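You operate a simulated robot arm through the tools that you are given. There is no shell and no other tool. Be economical: measure what you need, move in short steps, check, and stop when the job is done.

You are at the controls of a simulated robot arm. One attempt, no reset.

JOB
Make up the bench recipe in the mixing jug and stir it even.
Fine: water to the card's figure (within 15 ml), then its strokes of starch; move the jug to the stirring mat, stir till no streaks show, put the paddle back in its cup. Set down upright: mixing jug.

The check looks at the end state, three seconds after you hand in, the way a careful person would. Anything else that was tipped, shoved, dropped, spilled or broken makes it a failure.

ROBOT AND FRAMES
A 6-joint arm with a two-finger parallel gripper, fixed in place. Base frame: the origin is at the foot of the arm, x ahead of it, y to its left, z up; the work surface is at about z = 850. Readings come in mm, degrees, newtons and seconds.
With the tool pointing down near the work surface it reaches from about 360 to 820 mm from the base axis. Its first joint turns from -166.0 to 166.0 degrees. Payload 3.91 kg.
The tool frame sits at the grasp point between the pads (the TCP): z along the fingers, y along the line on which they close. The tips reach 30 mm beyond it. The gripper opens to 110 mm. The fingers are 20 mm wide and 10 mm thick; the gripper's body (48 by 112 mm) begins 55 mm behind the TCP.
Orientation is that of the tool frame in the base frame, as [roll, pitch, yaw] about the fixed x, y, z axes, in that order (R = Rz(yaw) Ry(pitch) Rx(roll)). With the fingers straight down and closing along the base's y, the tool's x points along the base's -x, its y along +y and its z along -z.

CONTROLS
- The arm moves only by the tool servo_tool. Its argument "moves" is a list of rows, each a list of 7 numbers: the opening in per cent of the stroke, from 0 (shut) to 100 (fully open), then the shift along the base's x, y, z in cm, then the turn, a rotation vector about the base's x, y, z in degrees. In form: [[grip, tx, ty, tz, wx, wy, wz], ...]. A call has 1 to 10 rows; each row shifts and turns the commanded pose from where the row before left it. A row lasts 0.2 s, in which the tool goes at most 50 mm and 8.6 degrees; a call with a longer step from one row to the next is refused whole, and so is a gripper value outside its range. A pose out of reach is approached as far as the arm can. The call stops where the force on the tool passes 40 N (or 10 N more than at its start, if that is more) or the arm is blocked; 0.2 s more then pass. The fingers move at their own pace (about 45 mm/s each) and stop on an object; they squeeze with about 35 N. The grip force told is the motor's: it shows also when the fingers shut on nothing. Time passes only in rows, and 0.2 s behind the last, so rows that do not move let the fingers close. The reply holds the time, the measured pose of the TCP, the force on the tool along the base axes, the opening and the grip force, in the units named above and with some noise, with the torque about the TCP (base axes, N m) and any sound that the robot's microphone picked up.
- Cameras (640 x 400 px; columns grow to the right, rows downward): "scene" is fixed at [399.6, -499.3, 1577]; the picture's right is [1.00, -0.04, 0.00], its down [-0.02, -0.39, -0.92] and it looks along [0.04, 0.92, -0.39] (base axes); focal length 322 px, centre (320, 200). "wrist" rides on the gripper at [77, 7, -114] in the tool frame; the picture's right is [-0.09, 1.00, 0.00], its down [-0.80, -0.07, -0.59] and it looks along [-0.59, -0.05, 0.80] (tool axes); focal length 270 px, centre (320, 200). There is no depth. A picture from a camera that has moved, and an enlarged one, comes with that camera's place and axes in the base frame and with its lens.
- snapshot(camera): a new picture of that camera. The clock stands still meanwhile.
- lift_body(by): slides the trunk up (or, below 0, down) by that many mm; the arm rides with it, the base frame stays. It gives what a move gives, with no picture.
- enlarge(camera, box): a new picture of the part [left, top, right, bottom] of that camera's present view, enlarged. The clock stands still meanwhile.
- hand_in(): hands the job in; it is judged then, once.

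Work in short steps. Places have to be worked out from the pictures, the camera data and where the tool is seen: move nearer, look again, correct. Check each grasp and each placing, and mend what went wrong. You have 120 turns and 64 pictures in all, those below and enlarged ones among them. Open the gripper and draw the arm clear of the work before you hand the job in, unless the task says otherwise; then end with one line.

The tools are called after "Request:" as name(argument=value, ...) on one line, values as JSON. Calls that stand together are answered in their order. servo_tool: Moves the arm, as the interface text tells. Its arguments: {"type":"object","properties":{"moves":{"type":"array","items":{"type":"array","items":{"type":"number"}}}},"required":["moves"]} The other tools are called the same way: lift_body (by) slides the trunk up or down; snapshot (camera) takes a picture; enlarge (camera, box) takes an enlarged picture of a part of a camera's view; hand_in () hands the job in.

At the start:

```text
time_s: 0.0
tool_pos: [176.7, 390.9, 1409.6]
tool_rot: [180.0, 0.0, 180.0]
force: [1.1, 0.0, 0.3]
torque: [0.0, -0.02, 0.0]
grip_width: 110.3
grasp_force: 0.0
trunk travel left (down, up): [-575.0, 35.0]
```

scene: 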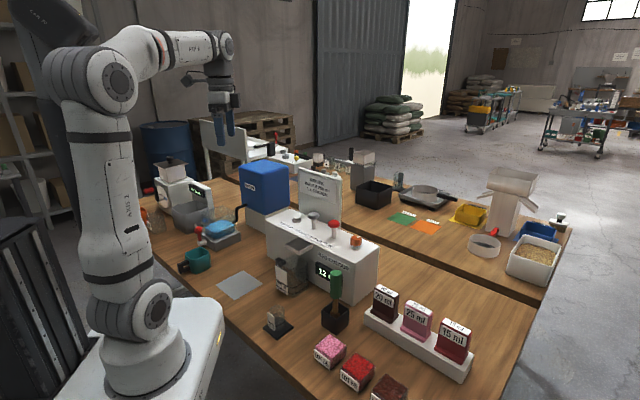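
wrist: 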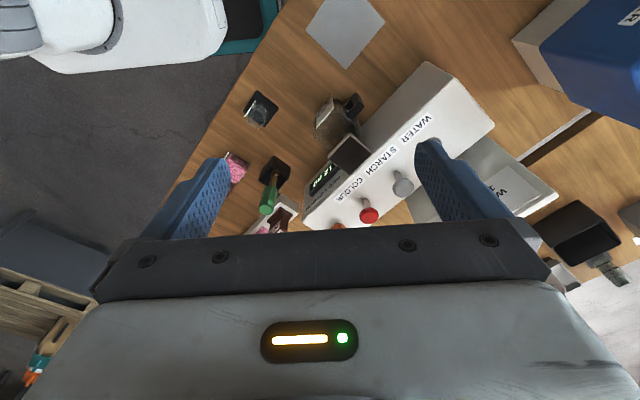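

I'll look closely at the dispenser, its card and the jug first.

Request:
enlarge(camera="scene", box=[250, 150, 410, 250])

Request:
enlarge(camera="scene", box=[200, 230, 400, 355])

```text
4.00 times, centred on (330, 200) of scene
camera zoom: at [399.6, -499.3, 1577.0], right [1.0, -0.04, 0.0], down [-0.02, -0.39, -0.92], along [0.04, 0.92, -0.39], focal length 1286 px, centre (280, 200)
```

zoom: 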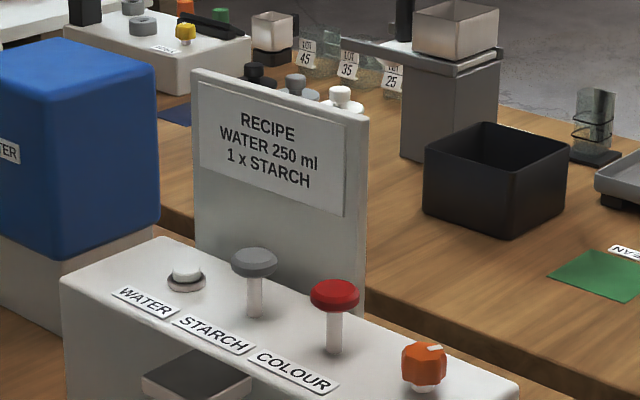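

```text
3.20 times, centred on (300, 292) of scene
camera zoom: at [399.6, -499.3, 1577.0], right [1.0, -0.04, 0.0], down [-0.02, -0.39, -0.92], along [0.04, 0.92, -0.39], focal length 1029 px, centre (384, -96)
```

zoom: 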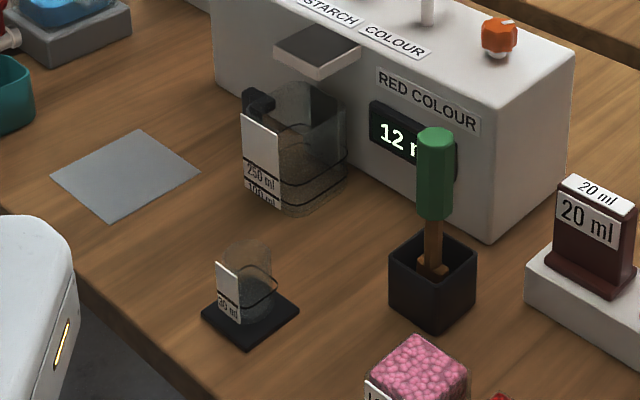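

The card says water 250 ml and 1× starch. I'll lower the wrist and turn it to face the dispenser for a better view.

Request:
servo_tool(moves=[[100, 1, -1.5, -3, 0, 0, 7.5], [100, 1, -1.5, -3, 0, 0, 7.5], [100, 1, -1.5, -3, 0, 0, 7.5], [100, 1, -1.5, -3, 0, 0, 7.5], [100, 1, -1.5, -3, 0, 0, 7.5], [100, 1, -1.5, -2, 0, 0, 7.5]])

Request:
snapshot(camera="wrist")

```text
time_s: 1.4
tool_pos: [239.5, 300.8, 1240.3]
tool_rot: [179.9, 0.0, -134.9]
force: [-0.5, -0.9, -0.9]
torque: [0.03, -0.02, -0.01]
grip_width: 110.0
grasp_force: 0.1
trunk travel left (down, up): [-575.0, 35.0]
```

```text
59 pictures are left
camera wrist: at [177.6, 251.7, 1353.6], right [-0.64, 0.76, 0.0], down [0.61, 0.52, 0.59], along [0.45, 0.38, -0.8], focal length 270 px, centre (320, 200)
```

wrist: 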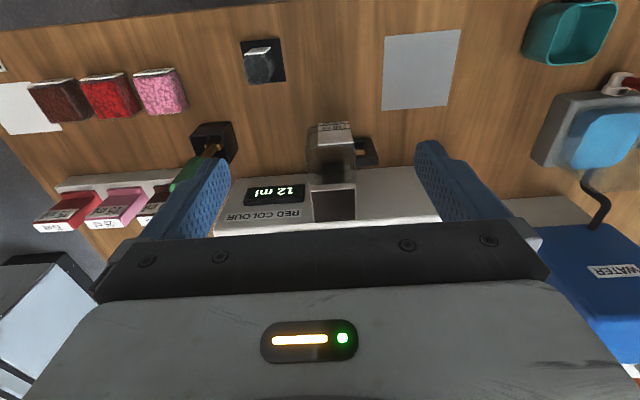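

Checking details of the jug and spout from here.

Request:
enlarge(camera="wrist", box=[230, 110, 430, 235])

```text
3.20 times, centred on (330, 172) of wrist
camera zoom: at [177.6, 251.7, 1353.6], right [-0.64, 0.76, 0.0], down [0.61, 0.52, 0.59], along [0.45, 0.38, -0.8], focal length 865 px, centre (288, 288)
```

zoom: 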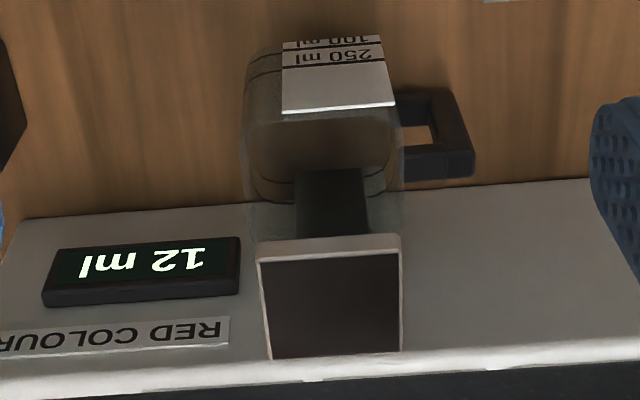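

The jug sits near the spout, and I need to know exactly where the outlet is. I'll enlarge the scene view tightly.

Request:
enlarge(camera="scene", box=[262, 225, 326, 305])

```text
5.00 times, centred on (294, 265) of scene
camera zoom: at [399.6, -499.3, 1577.0], right [1.0, -0.04, 0.0], down [-0.02, -0.39, -0.92], along [0.04, 0.92, -0.39], focal length 1608 px, centre (450, -125)
```

zoom: 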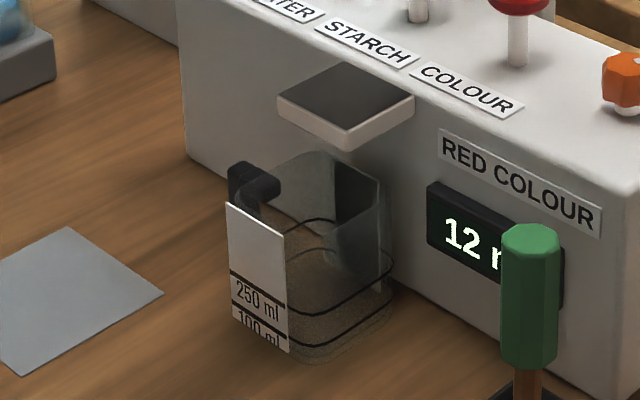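

Next I'll move above the button area to locate the controls, keeping the camera on the front side.

Request:
servo_tool(moves=[[100, 1, 3, 1, 0, 0, 0], [100, 1, 3, 1, 0, 0, 0], [100, 1, 3, 1, 0, 0, 0], [100, 1, 3, 1, 0, 0, 0], [100, 1, 3, 0, 0, 0, 0]])

Request:
snapshot(camera="wrist")

```text
time_s: 2.6
tool_pos: [286.5, 452.2, 1276.9]
tool_rot: [-179.9, -0.1, -135.1]
force: [0.6, -0.1, -0.7]
torque: [-0.06, 0.02, 0.01]
grip_width: 109.9
grasp_force: 0.1
trunk travel left (down, up): [-575.0, 35.0]
```

```text
56 pictures are left
camera wrist: at [225.5, 403.8, 1390.6], right [-0.64, 0.77, 0.0], down [0.62, 0.52, 0.59], along [0.46, 0.38, -0.8], focal length 270 px, centre (320, 200)
```

wrist: 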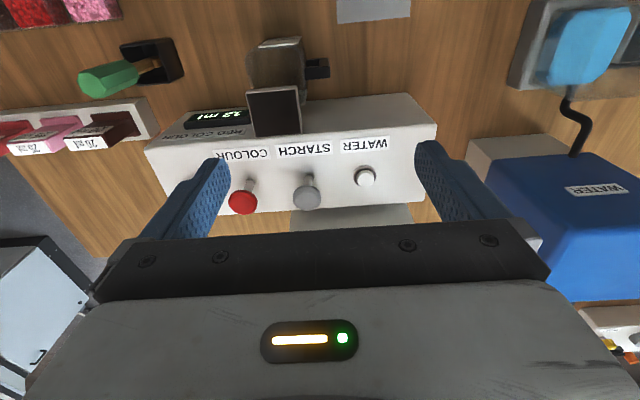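

I'll back off and tilt the tool forward for a low, near-level look at the outlet and jug.

Request:
servo_tool(moves=[[100, -1, -3, 0, 0, 0, 0], [100, -1, -3, -3, 0, 0, 0], [100, -1, -3, -4, 5.37, -5.37, 0], [100, -1, -3, -4, 5.37, -5.37, 0], [100, 0, -1, -4, 5.37, -5.37, 0], [100, 0, 0, -4, 5.37, -5.37, 0], [100, 0, 0, -4, 5.37, -5.37, 0], [100, 0, 0, -3, 0, 0, 0]])

Request:
snapshot(camera="wrist")

```text
refused: row 3 steps farther than a row can; nothing moved
```

```text
55 pictures are left
camera wrist: at [225.5, 403.8, 1390.6], right [-0.64, 0.77, 0.0], down [0.62, 0.52, 0.59], along [0.46, 0.38, -0.8], focal length 270 px, centre (320, 200)
```

wrist: 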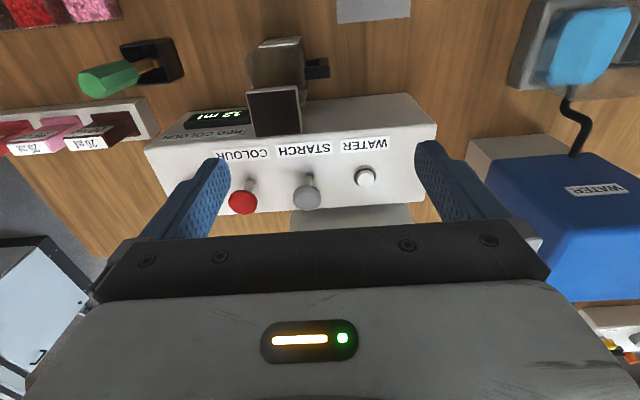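

A row was too long, so I'm repeating the move with smaller rows.

Request:
servo_tool(moves=[[100, -1, -4, -1, 0, 0, 0], [100, -1, -4, -1, 0, 0, 0], [100, -1, -4, -1, 0, 0, 0], [100, -1, -1, -4, 5.37, -5.37, 0], [100, 0, -1, -4, 5.37, -5.37, 0], [100, 0, 0, -4, 5.37, -5.37, 0], [100, 0, 0, -4, 5.37, -5.37, 0], [100, 0, 0, -4, 5.37, -5.37, 0], [100, 0, 0, -3, 0, 0, 0]])

Request:
snapshot(camera="wrist")

```text
time_s: 4.6
tool_pos: [272.7, 348.4, 1042.2]
tool_rot: [179.0, 37.3, -138.6]
force: [-1.2, 2.4, 0.4]
torque: [-0.22, -0.06, 0.0]
grip_width: 109.7
grasp_force: 0.0
out of reach, approached as far as the arm can: row 7, 8, 9
trunk travel left (down, up): [-575.0, 35.0]
```

```text
54 pictures are left
camera wrist: at [168.7, 266.3, 1085.1], right [-0.61, 0.79, 0.07], down [0.26, 0.12, 0.96], along [0.74, 0.6, -0.28], focal length 270 px, centre (320, 200)
```

wrist: 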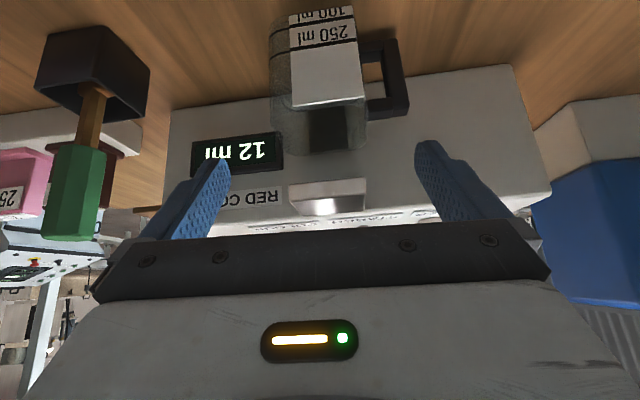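

Zooming on the jug and outlet from this low view.

Request:
enlarge(camera="wrist", box=[240, 0, 440, 225])

```text
1.78 times, centred on (340, 112) of wrist
camera zoom: at [168.7, 266.3, 1085.1], right [-0.61, 0.79, 0.07], down [0.26, 0.12, 0.96], along [0.74, 0.6, -0.28], focal length 480 px, centre (284, 356)
```

zoom: 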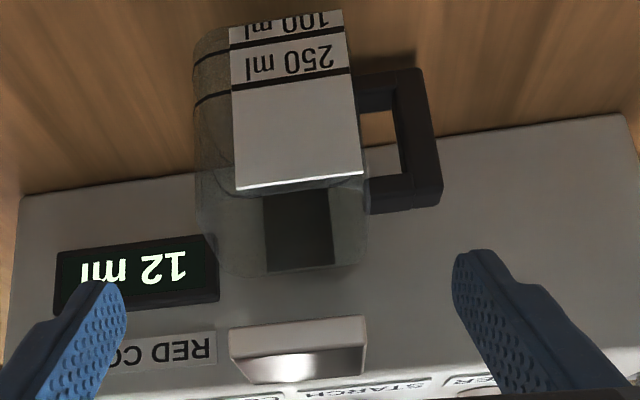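

The outlet slab overhangs the jug, so its placement looks right. Now I'll retreat up, straighten the tool and close the fingers to press buttons.

Request:
servo_tool(moves=[[50, 0, 0, 4, -5.37, 5.37, 0], [20, 0, 0, 4, -5.37, 5.37, 0], [0, 0, 0, 4, -5.37, 5.37, 0], [0, 0, 0, 4, -5.37, 5.37, 0], [0, 0, 0, 4, -5.37, 5.37, 0]])

```text
time_s: 5.8
tool_pos: [280.6, 345.9, 1211.8]
tool_rot: [-177.3, 3.7, -135.3]
force: [-0.6, 0.8, -0.5]
torque: [0.01, 0.02, 0.0]
grip_width: 5.6
grasp_force: 0.1
out of reach, approached as far as the arm can: row 1, 2
trunk travel left (down, up): [-575.0, 35.0]
```

Straightening the last few degrees of tilt and moving above the water button (estimated at 351, 598, cap at z≈1036).

Request:
servo_tool(moves=[[0, 1.1, 4.2, 0, -0.7, 4.5, 0], [0, 1.2, 4.2, 0, 0, 0, 0], [0, 1.2, 4.2, 0, 0, 0, 0], [0, 1.2, 4.2, 0, 0, 0, 0], [0, 1.2, 4.2, -2, 0, 0, 0], [0, 1.1, 4.2, -2, 0, 0, 0]])

Request:
snapshot(camera="wrist")

Request:
enlarge(camera="scene", box=[250, 120, 410, 300])

```text
time_s: 7.2
tool_pos: [351.5, 595.0, 1172.6]
tool_rot: [-180.0, 0.2, -135.4]
force: [0.2, 0.5, -0.4]
torque: [-0.03, 0.02, -0.03]
grip_width: 0.0
grasp_force: 34.9
trunk travel left (down, up): [-575.0, 35.0]
```

```text
52 pictures are left
camera wrist: at [288.7, 546.2, 1286.0], right [-0.64, 0.77, 0.0], down [0.62, 0.51, 0.6], along [0.46, 0.38, -0.8], focal length 270 px, centre (320, 200)
```

wrist: 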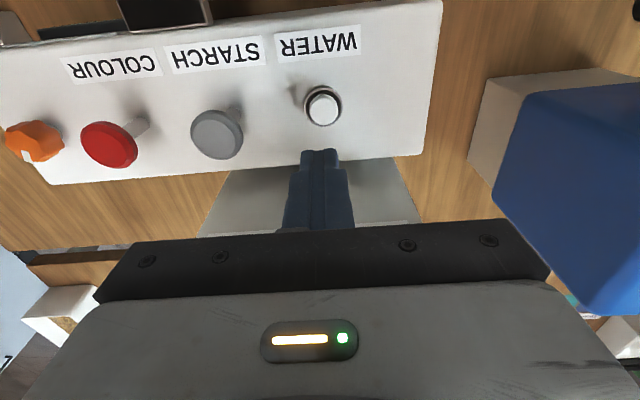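

```text
2.22 times, centred on (330, 210) of scene
camera zoom: at [399.6, -499.3, 1577.0], right [1.0, -0.04, 0.0], down [-0.02, -0.39, -0.92], along [0.04, 0.92, -0.39], focal length 714 px, centre (298, 178)
```

zoom: 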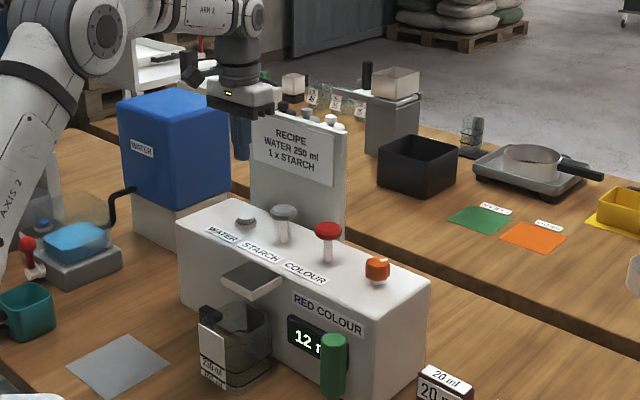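

The fingers are over the water button. I'll descend close to the cap.

Request:
servo_tool(moves=[[0, 0, 0.3, -4, 0, 0, 0], [0, 0, 0, -4, 0, 0, 0], [0, 0, 0, -1.5, 0, 0, 0]])

Request:
snapshot(camera="wrist")

```text
time_s: 8.0
tool_pos: [349.9, 597.9, 1079.2]
tool_rot: [-179.9, 0.2, -135.3]
force: [-0.7, 0.1, -0.5]
torque: [0.0, -0.01, 0.0]
grip_width: 0.0
grasp_force: 35.1
trunk travel left (down, up): [-575.0, 35.0]
```

```text
50 pictures are left
camera wrist: at [288.0, 549.7, 1192.3], right [-0.64, 0.77, 0.0], down [0.62, 0.51, 0.6], along [0.46, 0.38, -0.8], focal length 270 px, centre (320, 200)
```

wrist: 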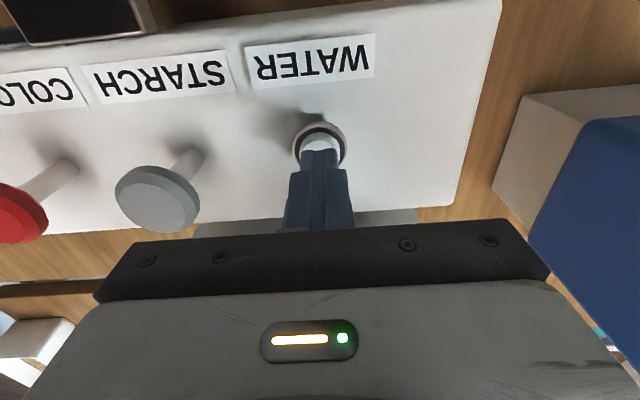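

Aligned on the cap. Creeping down to find contact.

Request:
servo_tool(moves=[[0, 0, 0, -0.5, 0, 0, 0], [0, 0, 0, -0.4, 0, 0, 0]])

```text
time_s: 8.6
tool_pos: [351.0, 599.7, 1070.2]
tool_rot: [-179.9, 0.3, -135.3]
force: [0.1, 0.3, -0.4]
torque: [-0.02, 0.01, 0.02]
grip_width: 0.0
grasp_force: 34.8
trunk travel left (down, up): [-575.0, 35.0]
```

No contact yet, so I'm continuing down.

Request:
servo_tool(moves=[[0, 0, 0, -0.3, 0, 0, 0]])

```text
time_s: 9.0
tool_pos: [350.6, 599.7, 1064.7]
tool_rot: [180.0, 0.3, -135.4]
force: [0.1, 0.4, 1.1]
torque: [0.03, 0.01, 0.01]
grip_width: 0.0
grasp_force: 35.1
trunk travel left (down, up): [-575.0, 35.0]
```

Light contact is possible. One more small step down.

Request:
servo_tool(moves=[[0, 0, 0, -0.2, 0, 0, 0]])

```text
time_s: 9.4
tool_pos: [350.2, 599.4, 1064.5]
tool_rot: [-179.9, 0.3, -135.4]
force: [-0.4, -0.4, 1.5]
torque: [0.01, 0.02, -0.03]
grip_width: 0.1
grasp_force: 35.0
trunk travel left (down, up): [-575.0, 35.0]
```

Request:
servo_tool(moves=[[0, 0, 0, -0.2, 0, 0, 0]])

Request:
enlarge(camera="scene", box=[262, 225, 326, 305])

```text
time_s: 9.8
tool_pos: [349.9, 600.6, 1061.5]
tool_rot: [-179.9, 0.3, -135.4]
force: [0.3, 1.6, 3.0]
torque: [0.03, 0.0, -0.03]
grip_width: 0.2
grasp_force: 35.0
trunk travel left (down, up): [-575.0, 35.0]
heard: click
```

```text
5.00 times, centred on (294, 265) of scene
camera zoom: at [399.6, -499.3, 1577.0], right [1.0, -0.04, 0.0], down [-0.02, -0.39, -0.92], along [0.04, 0.92, -0.39], focal length 1608 px, centre (450, -125)
```

zoom: 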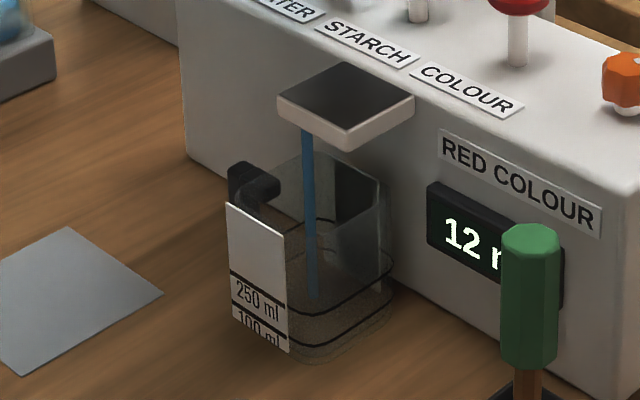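

Click heard, and water streams into the jug. I'll hold for about a second and look at the level.

Request:
servo_tool(moves=[[0, 0, 0, 0, 0, 0, 0], [0, 0, 0, 0, 0, 0, 0], [0, 0, 0, 0, 0, 0, 0], [0, 0, 0, 0, 0, 0, 0]])

Request:
enlarge(camera="scene", box=[262, 225, 326, 305])

```text
time_s: 10.8
tool_pos: [349.9, 600.3, 1062.1]
tool_rot: [-179.9, 0.3, -135.3]
force: [-0.1, 2.0, 3.4]
torque: [0.05, -0.02, -0.04]
grip_width: 0.3
grasp_force: 34.9
trunk travel left (down, up): [-575.0, 35.0]
```

```text
5.00 times, centred on (294, 265) of scene
camera zoom: at [399.6, -499.3, 1577.0], right [1.0, -0.04, 0.0], down [-0.02, -0.39, -0.92], along [0.04, 0.92, -0.39], focal length 1608 px, centre (450, -125)
```

zoom: 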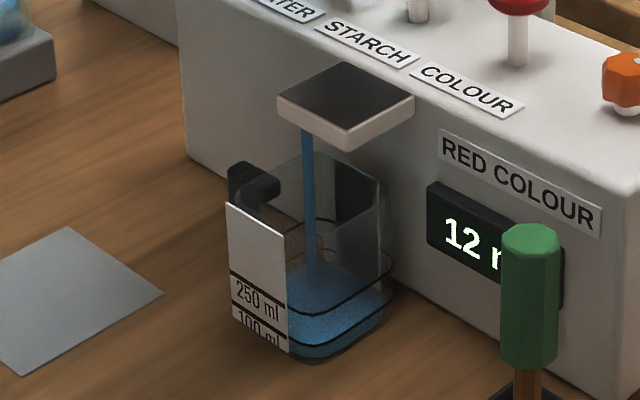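

The water is rising quickly, so I'll zoom in before any more time passes.

Request:
enlarge(camera="scene", box=[304, 270, 344, 300])

Request:
enlarge(camera="scene", box=[304, 250, 345, 300])

```text
13.33 times, centred on (324, 285) of scene
camera zoom: at [399.6, -499.3, 1577.0], right [1.0, -0.04, 0.0], down [-0.02, -0.39, -0.92], along [0.04, 0.92, -0.39], focal length 4287 px, centre (267, -933)
```

zoom: 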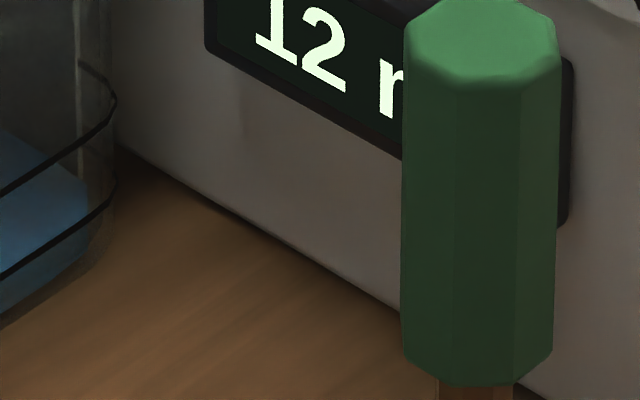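

```text
8.00 times, centred on (324, 275) of scene
camera zoom: at [399.6, -499.3, 1577.0], right [1.0, -0.04, 0.0], down [-0.02, -0.39, -0.92], along [0.04, 0.92, -0.39], focal length 2572 px, centre (284, -400)
```

zoom: 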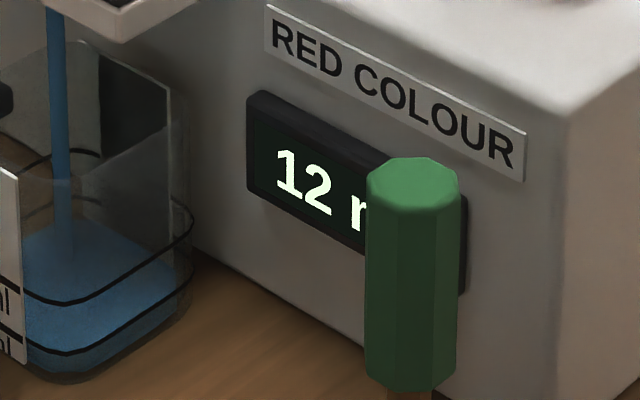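

Request:
enlarge(camera="scene", box=[304, 262, 345, 288])

Request:
enlarge(camera="scene", box=[302, 260, 346, 298])

```text
15.38 times, centred on (324, 275) of scene
camera zoom: at [399.6, -499.3, 1577.0], right [1.0, -0.04, 0.0], down [-0.02, -0.39, -0.92], along [0.04, 0.92, -0.39], focal length 4947 px, centre (251, -954)
```

zoom: 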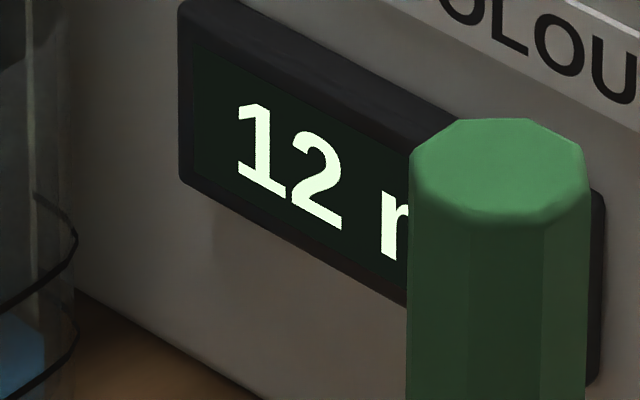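

```text
10.53 times, centred on (324, 279) of scene
camera zoom: at [399.6, -499.3, 1577.0], right [1.0, -0.04, 0.0], down [-0.02, -0.39, -0.92], along [0.04, 0.92, -0.39], focal length 3385 px, centre (278, -632)
```

zoom: 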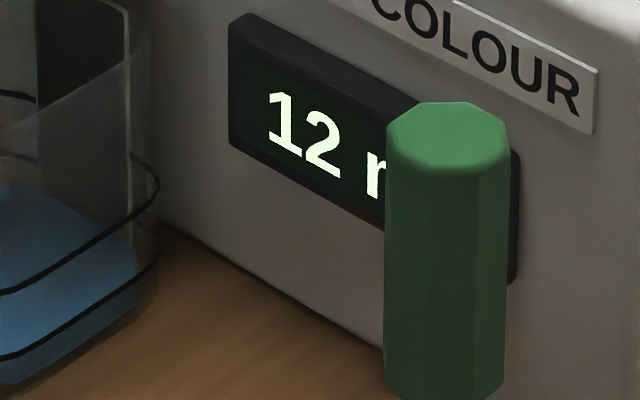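

Request:
enlarge(camera="scene", box=[274, 274, 314, 299])

```text
16.00 times, centred on (294, 286) of scene
camera zoom: at [399.6, -499.3, 1577.0], right [1.0, -0.04, 0.0], down [-0.02, -0.39, -0.92], along [0.04, 0.92, -0.39], focal length 5145 px, centre (736, -1184)
```

zoom: 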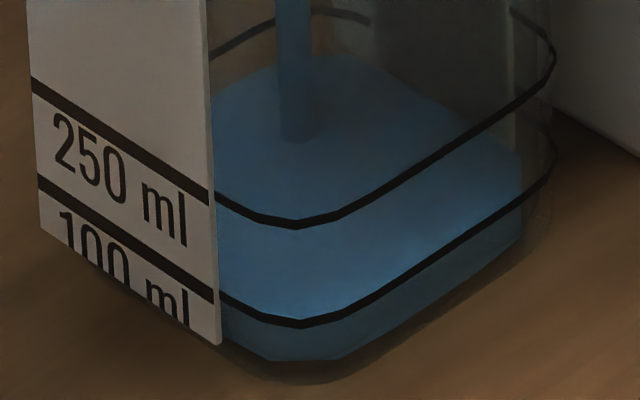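

The level is about at the 100 ml line after roughly 1.1 s. I'll hold 0.6 s more, then re-measure.

Request:
servo_tool(moves=[[0, 0, 0, 0, 0, 0, 0], [0, 0, 0, 0, 0, 0, 0]])

Request:
enlarge(camera="scene", box=[274, 274, 314, 299])

```text
time_s: 11.4
tool_pos: [350.9, 599.7, 1062.4]
tool_rot: [-179.9, 0.3, -135.4]
force: [0.2, 0.6, 3.7]
torque: [0.04, 0.0, 0.01]
grip_width: 0.1
grasp_force: 35.4
trunk travel left (down, up): [-575.0, 35.0]
```

```text
16.00 times, centred on (294, 286) of scene
camera zoom: at [399.6, -499.3, 1577.0], right [1.0, -0.04, 0.0], down [-0.02, -0.39, -0.92], along [0.04, 0.92, -0.39], focal length 5145 px, centre (736, -1184)
```

zoom: 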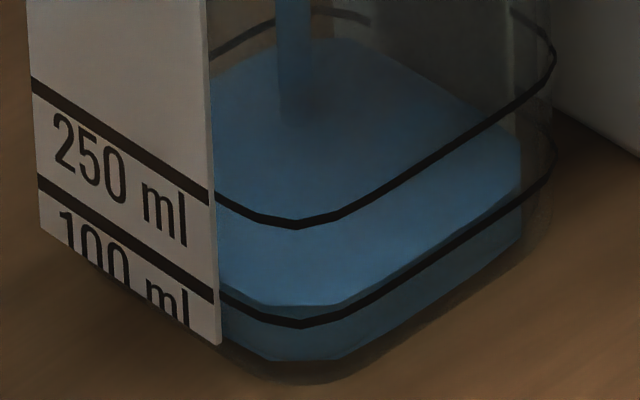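

Comparing the front and back edges of the surface with the 100 ml ring, I read about 93 ml now, rising about 47 ml/s. I'll hold about 2.2 s more, which should give roughly 195 ml, and measure again.

Request:
servo_tool(moves=[[0, 0, 0, 0, 0, 0, 0], [0, 0, 0, 0, 0, 0, 0], [0, 0, 0, 0, 0, 0, 0], [0, 0, 0, 0, 0, 0, 0], [0, 0, 0, 0, 0, 0, 0], [0, 0, 0, 0, 0, 0, 0], [0, 0, 0, 0, 0, 0, 0], [0, 0, 0, 0, 0, 0, 0], [0, 0, 0, 0, 0, 0, 0]])

Request:
enlarge(camera="scene", box=[268, 263, 320, 295])

```text
time_s: 13.4
tool_pos: [350.6, 599.7, 1062.3]
tool_rot: [-179.9, 0.3, -135.4]
force: [-0.6, 0.7, 1.8]
torque: [0.01, 0.02, 0.0]
grip_width: 0.0
grasp_force: 34.7
trunk travel left (down, up): [-575.0, 35.0]
```

```text
12.31 times, centred on (294, 279) of scene
camera zoom: at [399.6, -499.3, 1577.0], right [1.0, -0.04, 0.0], down [-0.02, -0.39, -0.92], along [0.04, 0.92, -0.39], focal length 3958 px, centre (640, -772)
```

zoom: 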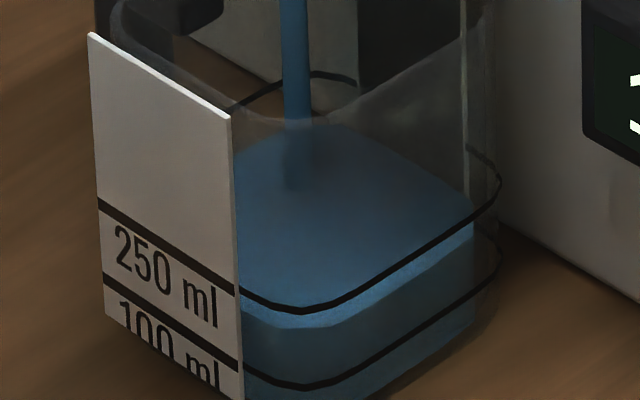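

About 179 ml now at about 43 ml/s. I'll hold 1.2 s more and measure before releasing.

Request:
servo_tool(moves=[[0, 0, 0, 0, 0, 0, 0], [0, 0, 0, 0, 0, 0, 0], [0, 0, 0, 0, 0, 0, 0], [0, 0, 0, 0, 0, 0, 0], [0, 0, 0, 0, 0, 0, 0]])

Request:
enlarge(camera="scene", box=[268, 263, 320, 295])

```text
time_s: 14.6
tool_pos: [350.5, 599.7, 1063.6]
tool_rot: [-180.0, 0.2, -135.5]
force: [0.1, 0.7, 2.5]
torque: [-0.02, 0.03, -0.04]
grip_width: 0.2
grasp_force: 34.8
trunk travel left (down, up): [-575.0, 35.0]
```

```text
12.31 times, centred on (294, 279) of scene
camera zoom: at [399.6, -499.3, 1577.0], right [1.0, -0.04, 0.0], down [-0.02, -0.39, -0.92], along [0.04, 0.92, -0.39], focal length 3958 px, centre (640, -772)
```

zoom: 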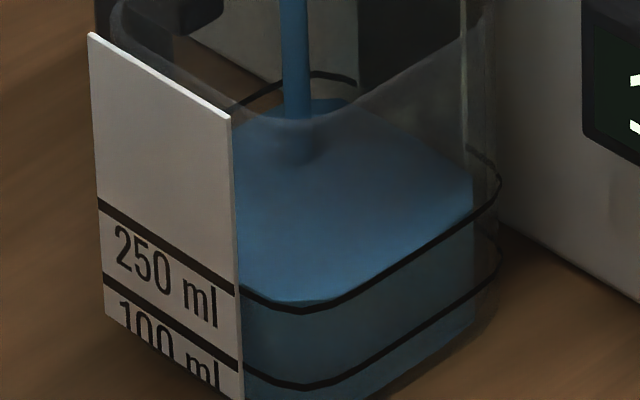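

About 233 ml, needing about 17 ml more (≈0.4 s). I'll hold one row, then lift off.

Request:
servo_tool(moves=[[0, 0, 0, 0, 0, 0, 0], [0, 0, 0, 2, 0, 0, 0]])

Request:
enlarge(camera="scene", box=[268, 263, 320, 295])

```text
time_s: 15.2
tool_pos: [352.0, 600.6, 1082.3]
tool_rot: [-179.8, 0.2, -135.5]
force: [-0.6, 0.2, 0.3]
torque: [-0.02, 0.02, 0.01]
grip_width: 0.0
grasp_force: 35.0
trunk travel left (down, up): [-575.0, 35.0]
```

```text
12.31 times, centred on (294, 279) of scene
camera zoom: at [399.6, -499.3, 1577.0], right [1.0, -0.04, 0.0], down [-0.02, -0.39, -0.92], along [0.04, 0.92, -0.39], focal length 3958 px, centre (640, -772)
```

zoom: 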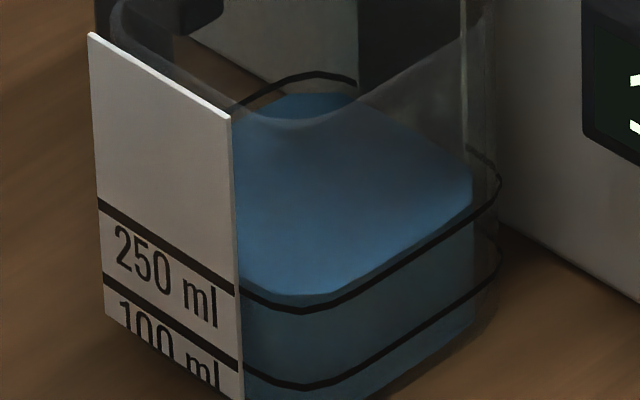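

The flow has stopped at about 246 ml, which is in tolerance. Next I'll move above the starch plunger at about (413, 536).

Request:
servo_tool(moves=[[0, 0, 0, 4, 0, 0, 0], [0, 0, 0, 2, 0, 0, 0], [0, 3.1, -3.2, 0, 0, 0, 0], [0, 3.1, -3.2, 0, 0, 0, 0]])

Request:
snapshot(camera="wrist")

```text
time_s: 16.2
tool_pos: [416.1, 533.4, 1143.1]
tool_rot: [-179.9, 0.3, -135.4]
force: [-0.4, 0.0, 0.0]
torque: [0.0, 0.02, 0.01]
grip_width: 0.1
grasp_force: 35.0
trunk travel left (down, up): [-575.0, 35.0]
```

```text
38 pictures are left
camera wrist: at [354.1, 485.2, 1256.1], right [-0.64, 0.77, 0.0], down [0.62, 0.51, 0.6], along [0.46, 0.38, -0.8], focal length 270 px, centre (320, 200)
```

wrist: 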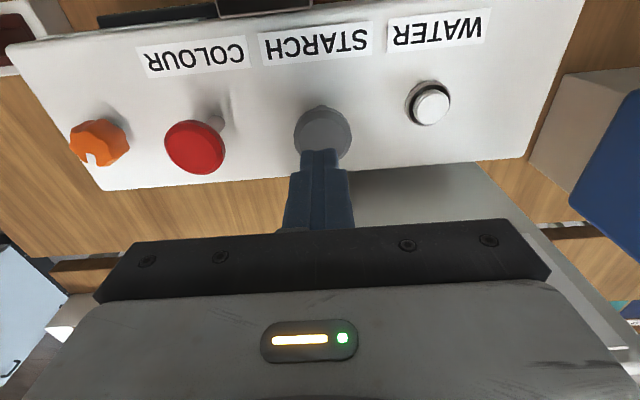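

The fingers are over the starch knob. I'll descend to near contact, then press steadily.

Request:
servo_tool(moves=[[0, -0.4, 0, -2.5, 0, 0, 0], [0, 0, 0, -0.5, 0, 0, 0], [0, 0, 0, -0.5, 0, 0, 0]])

```text
time_s: 17.0
tool_pos: [410.6, 535.9, 1108.0]
tool_rot: [-179.9, 0.2, -135.4]
force: [0.8, -0.1, 1.5]
torque: [0.0, -0.02, 0.01]
grip_width: 0.3
grasp_force: 35.6
trunk travel left (down, up): [-575.0, 35.0]
```

Near contact. Pressing down in small steps now.

Request:
servo_tool(moves=[[0, 0, 0, -0.5, 0, 0, 0], [0, 0, 0, -0.5, 0, 0, 0], [0, 0, 0, -0.5, 0, 0, 0]])

```text
time_s: 17.8
tool_pos: [410.2, 534.7, 1093.9]
tool_rot: [-179.9, 0.4, -135.3]
force: [1.1, 1.3, 3.1]
torque: [0.05, -0.01, 0.01]
grip_width: 0.1
grasp_force: 35.1
trunk travel left (down, up): [-575.0, 35.0]
```

The plunger is moving at about 3 N. I'll continue to the bottom.

Request:
servo_tool(moves=[[0, 0, 0, -0.5, 0, 0, 0], [0, 0, 0, -0.5, 0, 0, 0], [0, 0, 0, -0.4, 0, 0, 0]])

```text
time_s: 18.6
tool_pos: [409.3, 536.0, 1078.1]
tool_rot: [-180.0, 0.3, -135.5]
force: [2.6, -1.4, 4.1]
torque: [-0.06, -0.03, -0.01]
grip_width: 0.0
grasp_force: 35.0
trunk travel left (down, up): [-575.0, 35.0]
heard: click
```

Click: the stroke triggered. I'll lift fully off and check the jug and plunger.

Request:
servo_tool(moves=[[0, 0, 0, 3, 0, 0, 0], [0, 0, 0, 4, 0, 0, 0], [0, 0, 0, 4, 0, 0, 0], [0, 0, 0, 4, 0, 0, 0]])

Request:
enlarge(camera="scene", box=[254, 190, 334, 300])

```text
time_s: 19.6
tool_pos: [408.1, 536.8, 1231.7]
tool_rot: [-179.9, 0.2, -135.3]
force: [0.5, -0.4, -0.1]
torque: [0.03, -0.02, 0.0]
grip_width: 0.0
grasp_force: 35.5
trunk travel left (down, up): [-575.0, 35.0]
```

```text
3.64 times, centred on (294, 245) of scene
camera zoom: at [399.6, -499.3, 1577.0], right [1.0, -0.04, 0.0], down [-0.02, -0.39, -0.92], along [0.04, 0.92, -0.39], focal length 1169 px, centre (414, 36)
```

zoom: 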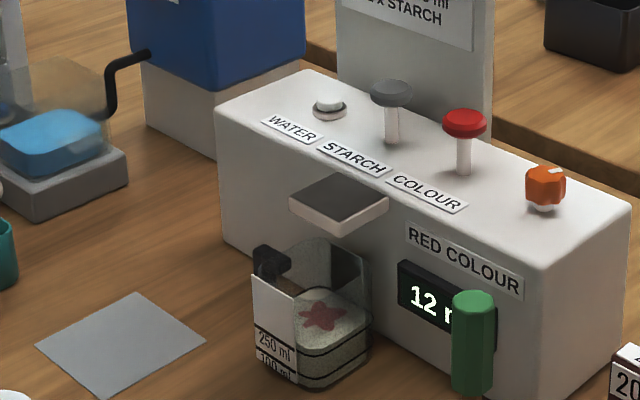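

The starch is in, with streaks visible in the jug. Next I'll bring the open gripper in front of the jug, tilted about 15°, to grip its front half clear of the spout and the side handle.

Request:
servo_tool(moves=[[20, -2.3, -3.2, 0, 0, 0, 0], [40, -2.3, -3.2, 0, 0, 0, 0], [60, -2.3, -3.2, 0, 0, 0, 0], [80, -2.4, -3.3, 0, 0, 0, 0], [100, -2.4, -3.4, 0, 0, 0, 0], [100, 0, 0, -4, 5.3, -5.3, 0], [100, 0, 0, -4, 5.3, -5.3, 0], [100, 0, 0, -4, 0, 0, 0], [100, 0, 0, -4, 0, 0, 0], [100, 0, 0, 0, 0, 0, 0]])

Request:
snapshot(camera="wrist")

```text
time_s: 21.8
tool_pos: [293.6, 372.2, 1070.2]
tool_rot: [-180.0, 15.2, -135.4]
force: [0.3, 0.1, -0.5]
torque: [0.0, -0.01, -0.02]
grip_width: 110.0
grasp_force: 0.1
trunk travel left (down, up): [-575.0, 35.0]
```

```text
36 pictures are left
camera wrist: at [213.1, 304.6, 1159.1], right [-0.64, 0.77, 0.02], down [0.49, 0.38, 0.78], along [0.59, 0.51, -0.62], focal length 270 px, centre (320, 200)
```

wrist: 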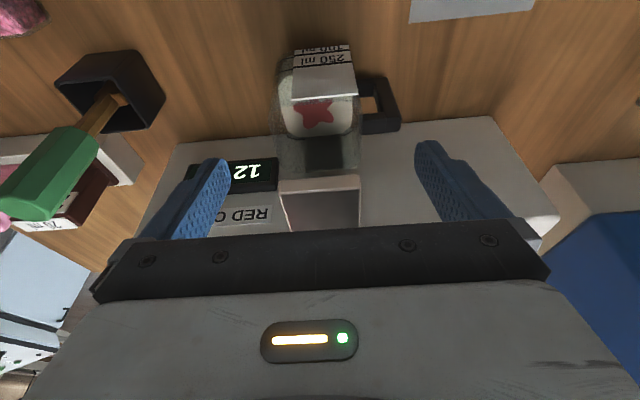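

Request:
enlarge(camera="wrist", box=[230, 30, 430, 240])

```text
1.90 times, centred on (330, 135) of wrist
camera zoom: at [213.1, 304.6, 1159.1], right [-0.64, 0.77, 0.02], down [0.49, 0.38, 0.78], along [0.59, 0.51, -0.62], focal length 515 px, centre (301, 324)
```

zoom: 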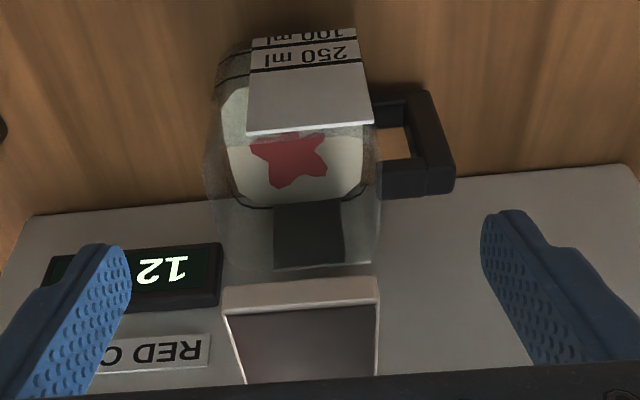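

The front flats are too short because of the rounded corners, so I'll grip the handle bar across its thickness instead (fingers closing perpendicular to the face). Rising, levelling and turning −90° over the handle at about (291, 464).

Request:
servo_tool(moves=[[100, 0, 0, 4, -5.3, 5.3, 0], [80, 0, 0, 4, -5.3, 5.3, 0], [50, 0, 1.1, 0, 0, 0, -8.2], [50, 0, 1.1, 0, 0, 0, -8.2], [50, 0, 1.1, 0, 0, 0, -8.2], [50, 0, 1.1, 0, 0, 0, -8.2], [50, 0, 1.2, 0, 0, 0, -8.2], [50, 0, 1.2, 0, 0, 0, -8.2], [50, 0, 1.2, 0, 0, 0, -8.2], [50, 0, 1.2, 0, 0, 0, -8.2]])

Request:
servo_tool(moves=[[50, 0, 0, 0, 0, 0, -8.2], [50, 0, 0, 0, 0, 0, -8.2], [50, 0, 0, 0, 0, 0, -7.4]])

Request:
snapshot(camera="wrist")

```text
time_s: 24.0
tool_pos: [291.5, 464.9, 1148.1]
tool_rot: [-179.9, 0.3, 158.9]
force: [-0.3, 0.1, -0.5]
torque: [0.0, 0.01, 0.0]
grip_width: 55.0
grasp_force: 0.0
trunk travel left (down, up): [-575.0, 35.0]
```

```text
time_s: 24.8
tool_pos: [293.0, 464.3, 1148.2]
tool_rot: [-179.9, 0.2, 135.2]
force: [-0.1, -0.4, 0.4]
torque: [0.01, -0.01, -0.01]
grip_width: 55.2
grasp_force: 0.0
trunk travel left (down, up): [-575.0, 35.0]
```

```text
34 pictures are left
camera wrist: at [241.0, 525.8, 1261.2], right [0.77, 0.64, 0.0], down [0.52, -0.61, 0.6], along [0.38, -0.46, -0.8], focal length 270 px, centre (320, 200)
```

wrist: 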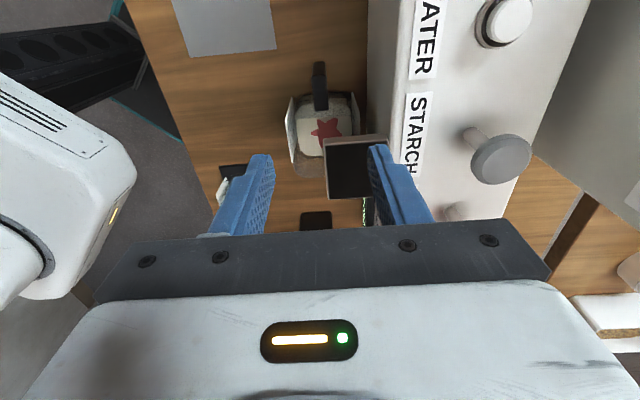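

The handle lies at f≈534 and lat 97–144, in line with the fingers. I'll tilt the body 8° away from the spout and descend to just above the handle.

Request:
servo_tool(moves=[[50, -0.45, 0.35, -2, -5.6, -5.6, 0], [50, -0.45, 0.35, -4, 0, 0, 0], [50, 0, 0, -4, 0, 0, 0], [50, 0, 0, -4, 0, 0, 0], [50, 0, 0, -3, 0, 0, 0]])

Request:
snapshot(camera="wrist")

Request:
enlarge(camera="scene", box=[240, 200, 340, 300])

```text
time_s: 26.0
tool_pos: [283.2, 474.2, 976.0]
tool_rot: [-179.9, 8.2, 135.2]
force: [-0.2, -0.2, 0.1]
torque: [0.06, 0.03, -0.01]
grip_width: 54.8
grasp_force: 0.1
trunk travel left (down, up): [-575.0, 35.0]
```

```text
33 pictures are left
camera wrist: at [221.0, 544.6, 1076.9], right [0.76, 0.65, 0.01], down [0.45, -0.55, 0.7], along [0.46, -0.53, -0.71], focal length 270 px, centre (320, 200)
```

wrist: 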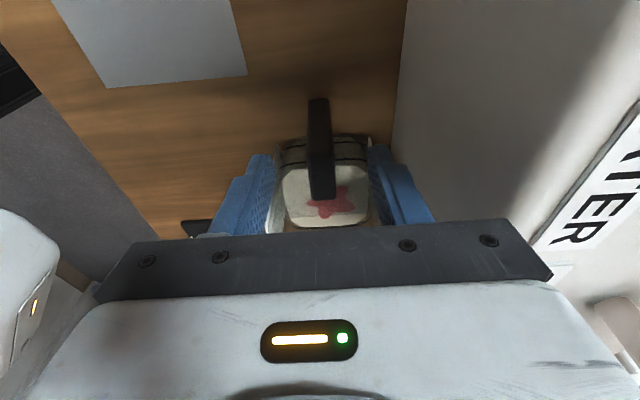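

```text
4.00 times, centred on (290, 250) of scene
camera zoom: at [399.6, -499.3, 1577.0], right [1.0, -0.04, 0.0], down [-0.02, -0.39, -0.92], along [0.04, 0.92, -0.39], focal length 1286 px, centre (440, 0)
```

zoom: 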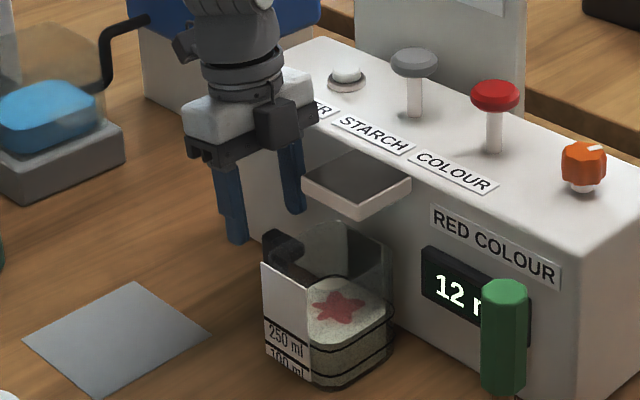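

The fingers straddle the handle. The bar's outer face is at lat≈130, so I'll shift 13 mm inward, descend and close gently.

Request:
servo_tool(moves=[[50, 0.9, -0.9, -2, 0, 0, 0], [50, 0, 0, -2, 0, 0, 0], [50, 0, 0, -2, 0, 0, 0]])

Request:
snapshot(camera="wrist")

Request:
enlarge(camera="scene", box=[240, 200, 340, 300])

```text
time_s: 26.5
tool_pos: [292.9, 465.1, 952.2]
tool_rot: [180.0, 8.2, 135.1]
force: [1.0, 0.7, -0.7]
torque: [-0.01, -0.01, 0.01]
grip_width: 54.9
grasp_force: 0.0
trunk travel left (down, up): [-575.0, 35.0]
stopped in row 2: the force on the tool passed its limit at 51 N (the readings are from after the stop); the commanded pose is now the measured one
```

```text
31 pictures are left
camera wrist: at [230.5, 535.5, 1054.0], right [0.77, 0.64, 0.01], down [0.45, -0.55, 0.7], along [0.46, -0.53, -0.71], focal length 270 px, centre (320, 200)
```

wrist: 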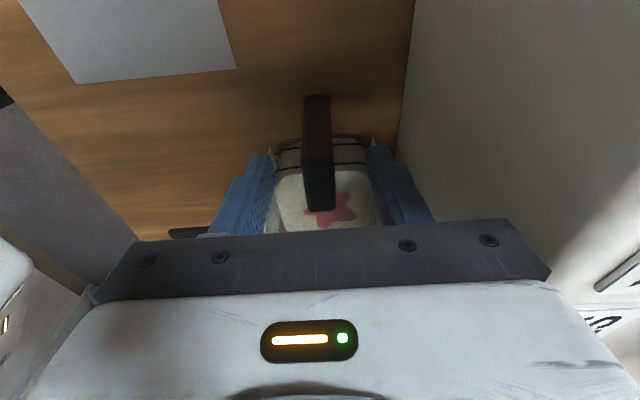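

```text
4.00 times, centred on (290, 250) of scene
camera zoom: at [399.6, -499.3, 1577.0], right [1.0, -0.04, 0.0], down [-0.02, -0.39, -0.92], along [0.04, 0.92, -0.39], focal length 1286 px, centre (440, 0)
```

zoom: 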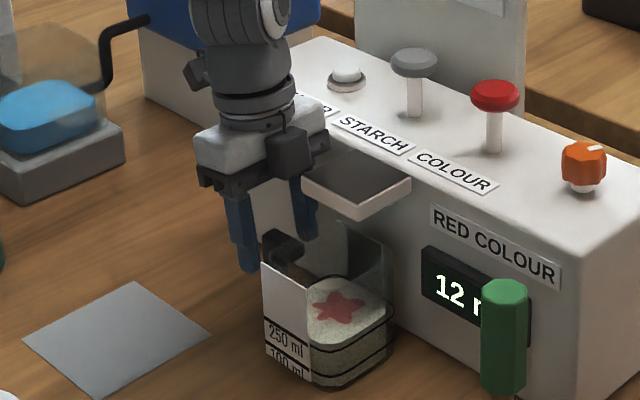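

The force stop came before the fingers reached grip height. The block on the gripper's inner side probably touched the spout corner, and the jug looks unmoved. I'll back up, tilt the tool to about 32° away from the spout and retry.

Request:
servo_tool(moves=[[50, 0, 0, 3, 0, 0, 0], [50, -0.5, 0.5, 0.5, -5.66, -5.66, 0], [50, -0.5, 0.5, 0, -5.66, -5.66, 0], [50, 0, 0, 0, -5.66, -5.66, 0]])

Request:
enlarge(camera="scene", box=[240, 200, 340, 300])

Request:
snapshot(camera="wrist")

```text
time_s: 27.5
tool_pos: [283.9, 474.6, 986.8]
tool_rot: [-180.0, 32.3, 135.0]
force: [0.9, 0.9, -0.3]
torque: [-0.02, 0.0, 0.02]
grip_width: 54.9
grasp_force: 0.1
trunk travel left (down, up): [-575.0, 35.0]
```

```text
4.00 times, centred on (290, 250) of scene
camera zoom: at [399.6, -499.3, 1577.0], right [1.0, -0.04, 0.0], down [-0.02, -0.39, -0.92], along [0.04, 0.92, -0.39], focal length 1286 px, centre (440, 0)
```

zoom: 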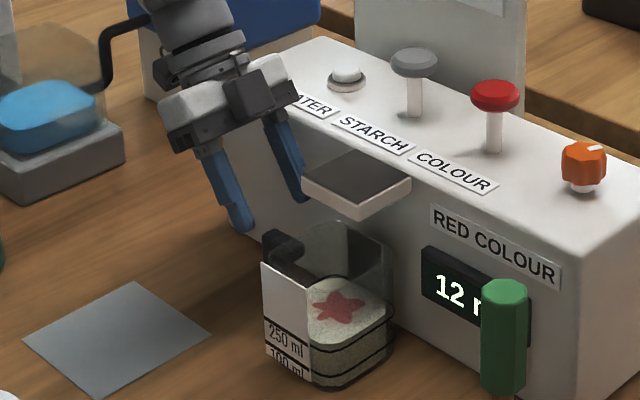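

```text
28 pictures are left
camera wrist: at [197.3, 569.4, 1042.0], right [0.76, 0.65, 0.05], down [0.2, -0.3, 0.93], along [0.62, -0.69, -0.36], focal length 270 px, centre (320, 200)
```

wrist: 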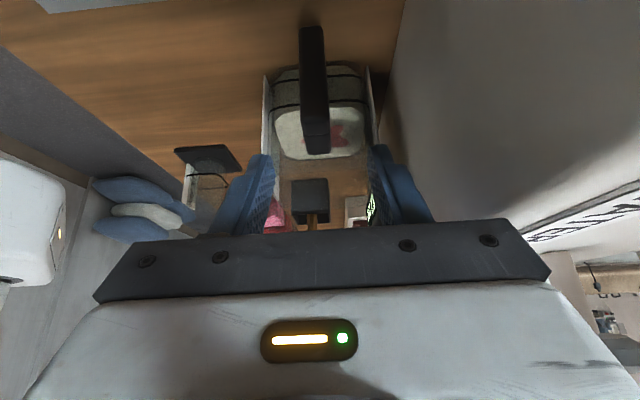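

With 32° tilt there's clearance beside the spout. The handle is about 5 mm nearer the front, and its top is at z≈940. Descending.

Request:
servo_tool(moves=[[50, 0.1, -0.9, -1, 0, 0, 0], [50, 0, 0, -2, 0, 0, 0], [50, 0, 0, -2, 0, 0, 0], [50, 0, 0, -1.8, 0, 0, 0]])

Request:
snapshot(camera="wrist")

```text
time_s: 28.5
tool_pos: [284.7, 464.6, 920.8]
tool_rot: [-179.8, 32.3, 135.1]
force: [0.2, 0.2, 0.5]
torque: [0.03, 0.03, -0.01]
grip_width: 54.8
grasp_force: 0.1
trunk travel left (down, up): [-575.0, 35.0]
```

```text
27 pictures are left
camera wrist: at [197.7, 559.6, 975.3], right [0.76, 0.65, 0.05], down [0.21, -0.31, 0.93], along [0.62, -0.69, -0.37], focal length 270 px, centre (320, 200)
```

wrist: 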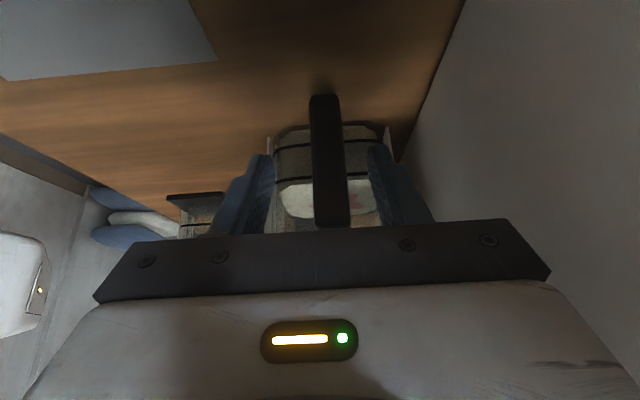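

The handle sits between the fingers. I'll centre by 4 mm and close.

Request:
servo_tool(moves=[[40, 0.3, 0.3, 0, 0, 0, 0], [30, 0, 0, 0, 0, 0, 0], [22, 0, 0, 0, 0, 0, 0], [15, 0, 0, 0, 0, 0, 0], [0, 0, 0, 0, 0, 0, 0], [0, 0, 0, 0, 0, 0, 0]])

Request:
snapshot(camera="wrist")

```text
time_s: 29.9
tool_pos: [286.5, 468.0, 918.7]
tool_rot: [180.0, 32.2, 135.1]
force: [1.2, 0.9, 0.5]
torque: [0.1, -0.16, 0.1]
grip_width: 18.1
grasp_force: 35.0
trunk travel left (down, up): [-575.0, 35.0]
```

```text
26 pictures are left
camera wrist: at [201.2, 562.7, 974.4], right [0.76, 0.65, 0.05], down [0.21, -0.3, 0.93], along [0.62, -0.69, -0.36], focal length 270 px, centre (320, 200)
```

wrist: 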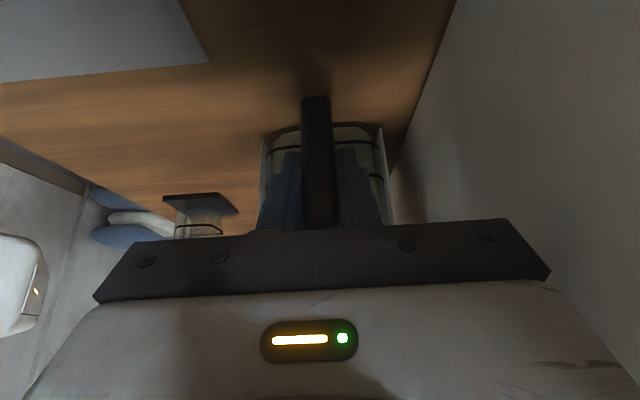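

The handle is gripped (18 mm). I'll lift slightly and read the load.

Request:
servo_tool(moves=[[0, 0, 0, 0.4, 0, 0, 0], [0, 0, 0, 0.4, 0, 0, 0], [0, 0, 0, 0, 0, 0, 0]])

Request:
enlarge(camera="scene", box=[240, 210, 340, 300])

```text
time_s: 30.7
tool_pos: [287.2, 468.6, 928.1]
tool_rot: [-180.0, 32.2, 135.1]
force: [0.3, -0.2, -3.0]
torque: [0.21, 0.2, 0.01]
grip_width: 17.9
grasp_force: 35.2
trunk travel left (down, up): [-575.0, 35.0]
```

```text
4.44 times, centred on (290, 255) of scene
camera zoom: at [399.6, -499.3, 1577.0], right [1.0, -0.04, 0.0], down [-0.02, -0.39, -0.92], along [0.04, 0.92, -0.39], focal length 1429 px, centre (453, -44)
```

zoom: 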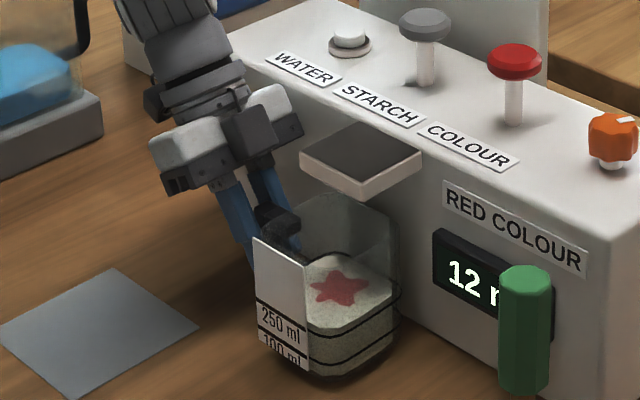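

The jug is lifted and level at about 3 N. I'll slide it out from under the spout along the face normal, slowly.

Request:
servo_tool(moves=[[0, -0.6, -0.6, 0.4, 0, 0, 0], [0, -1.2, -1.2, 0.3, 0, 0, 0], [0, -1.4, -1.4, 0, 0, 0, 0], [0, -1.4, -1.4, 0, 0, 0, 0], [0, -1, -1, 0, 0, 0, 0]])

Request:
enlarge(camera="scene", box=[210, 210, 340, 310])

```text
time_s: 31.9
tool_pos: [230.4, 411.1, 934.9]
tool_rot: [-180.0, 32.2, 135.1]
force: [0.4, 0.4, -4.0]
torque: [0.18, 0.17, -0.02]
grip_width: 17.8
grasp_force: 35.0
trunk travel left (down, up): [-575.0, 35.0]
```

```text
4.00 times, centred on (275, 260) of scene
camera zoom: at [399.6, -499.3, 1577.0], right [1.0, -0.04, 0.0], down [-0.02, -0.39, -0.92], along [0.04, 0.92, -0.39], focal length 1286 px, centre (500, -40)
```

zoom: 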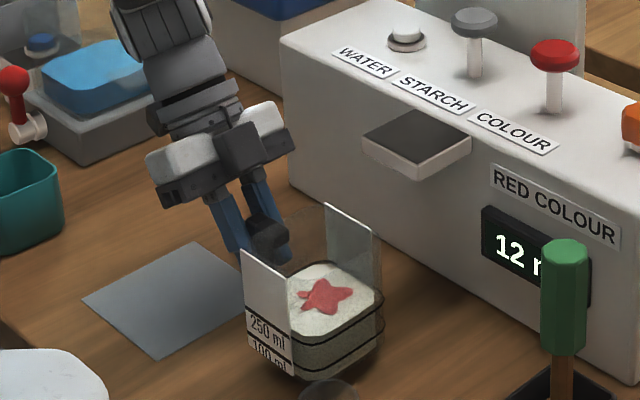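

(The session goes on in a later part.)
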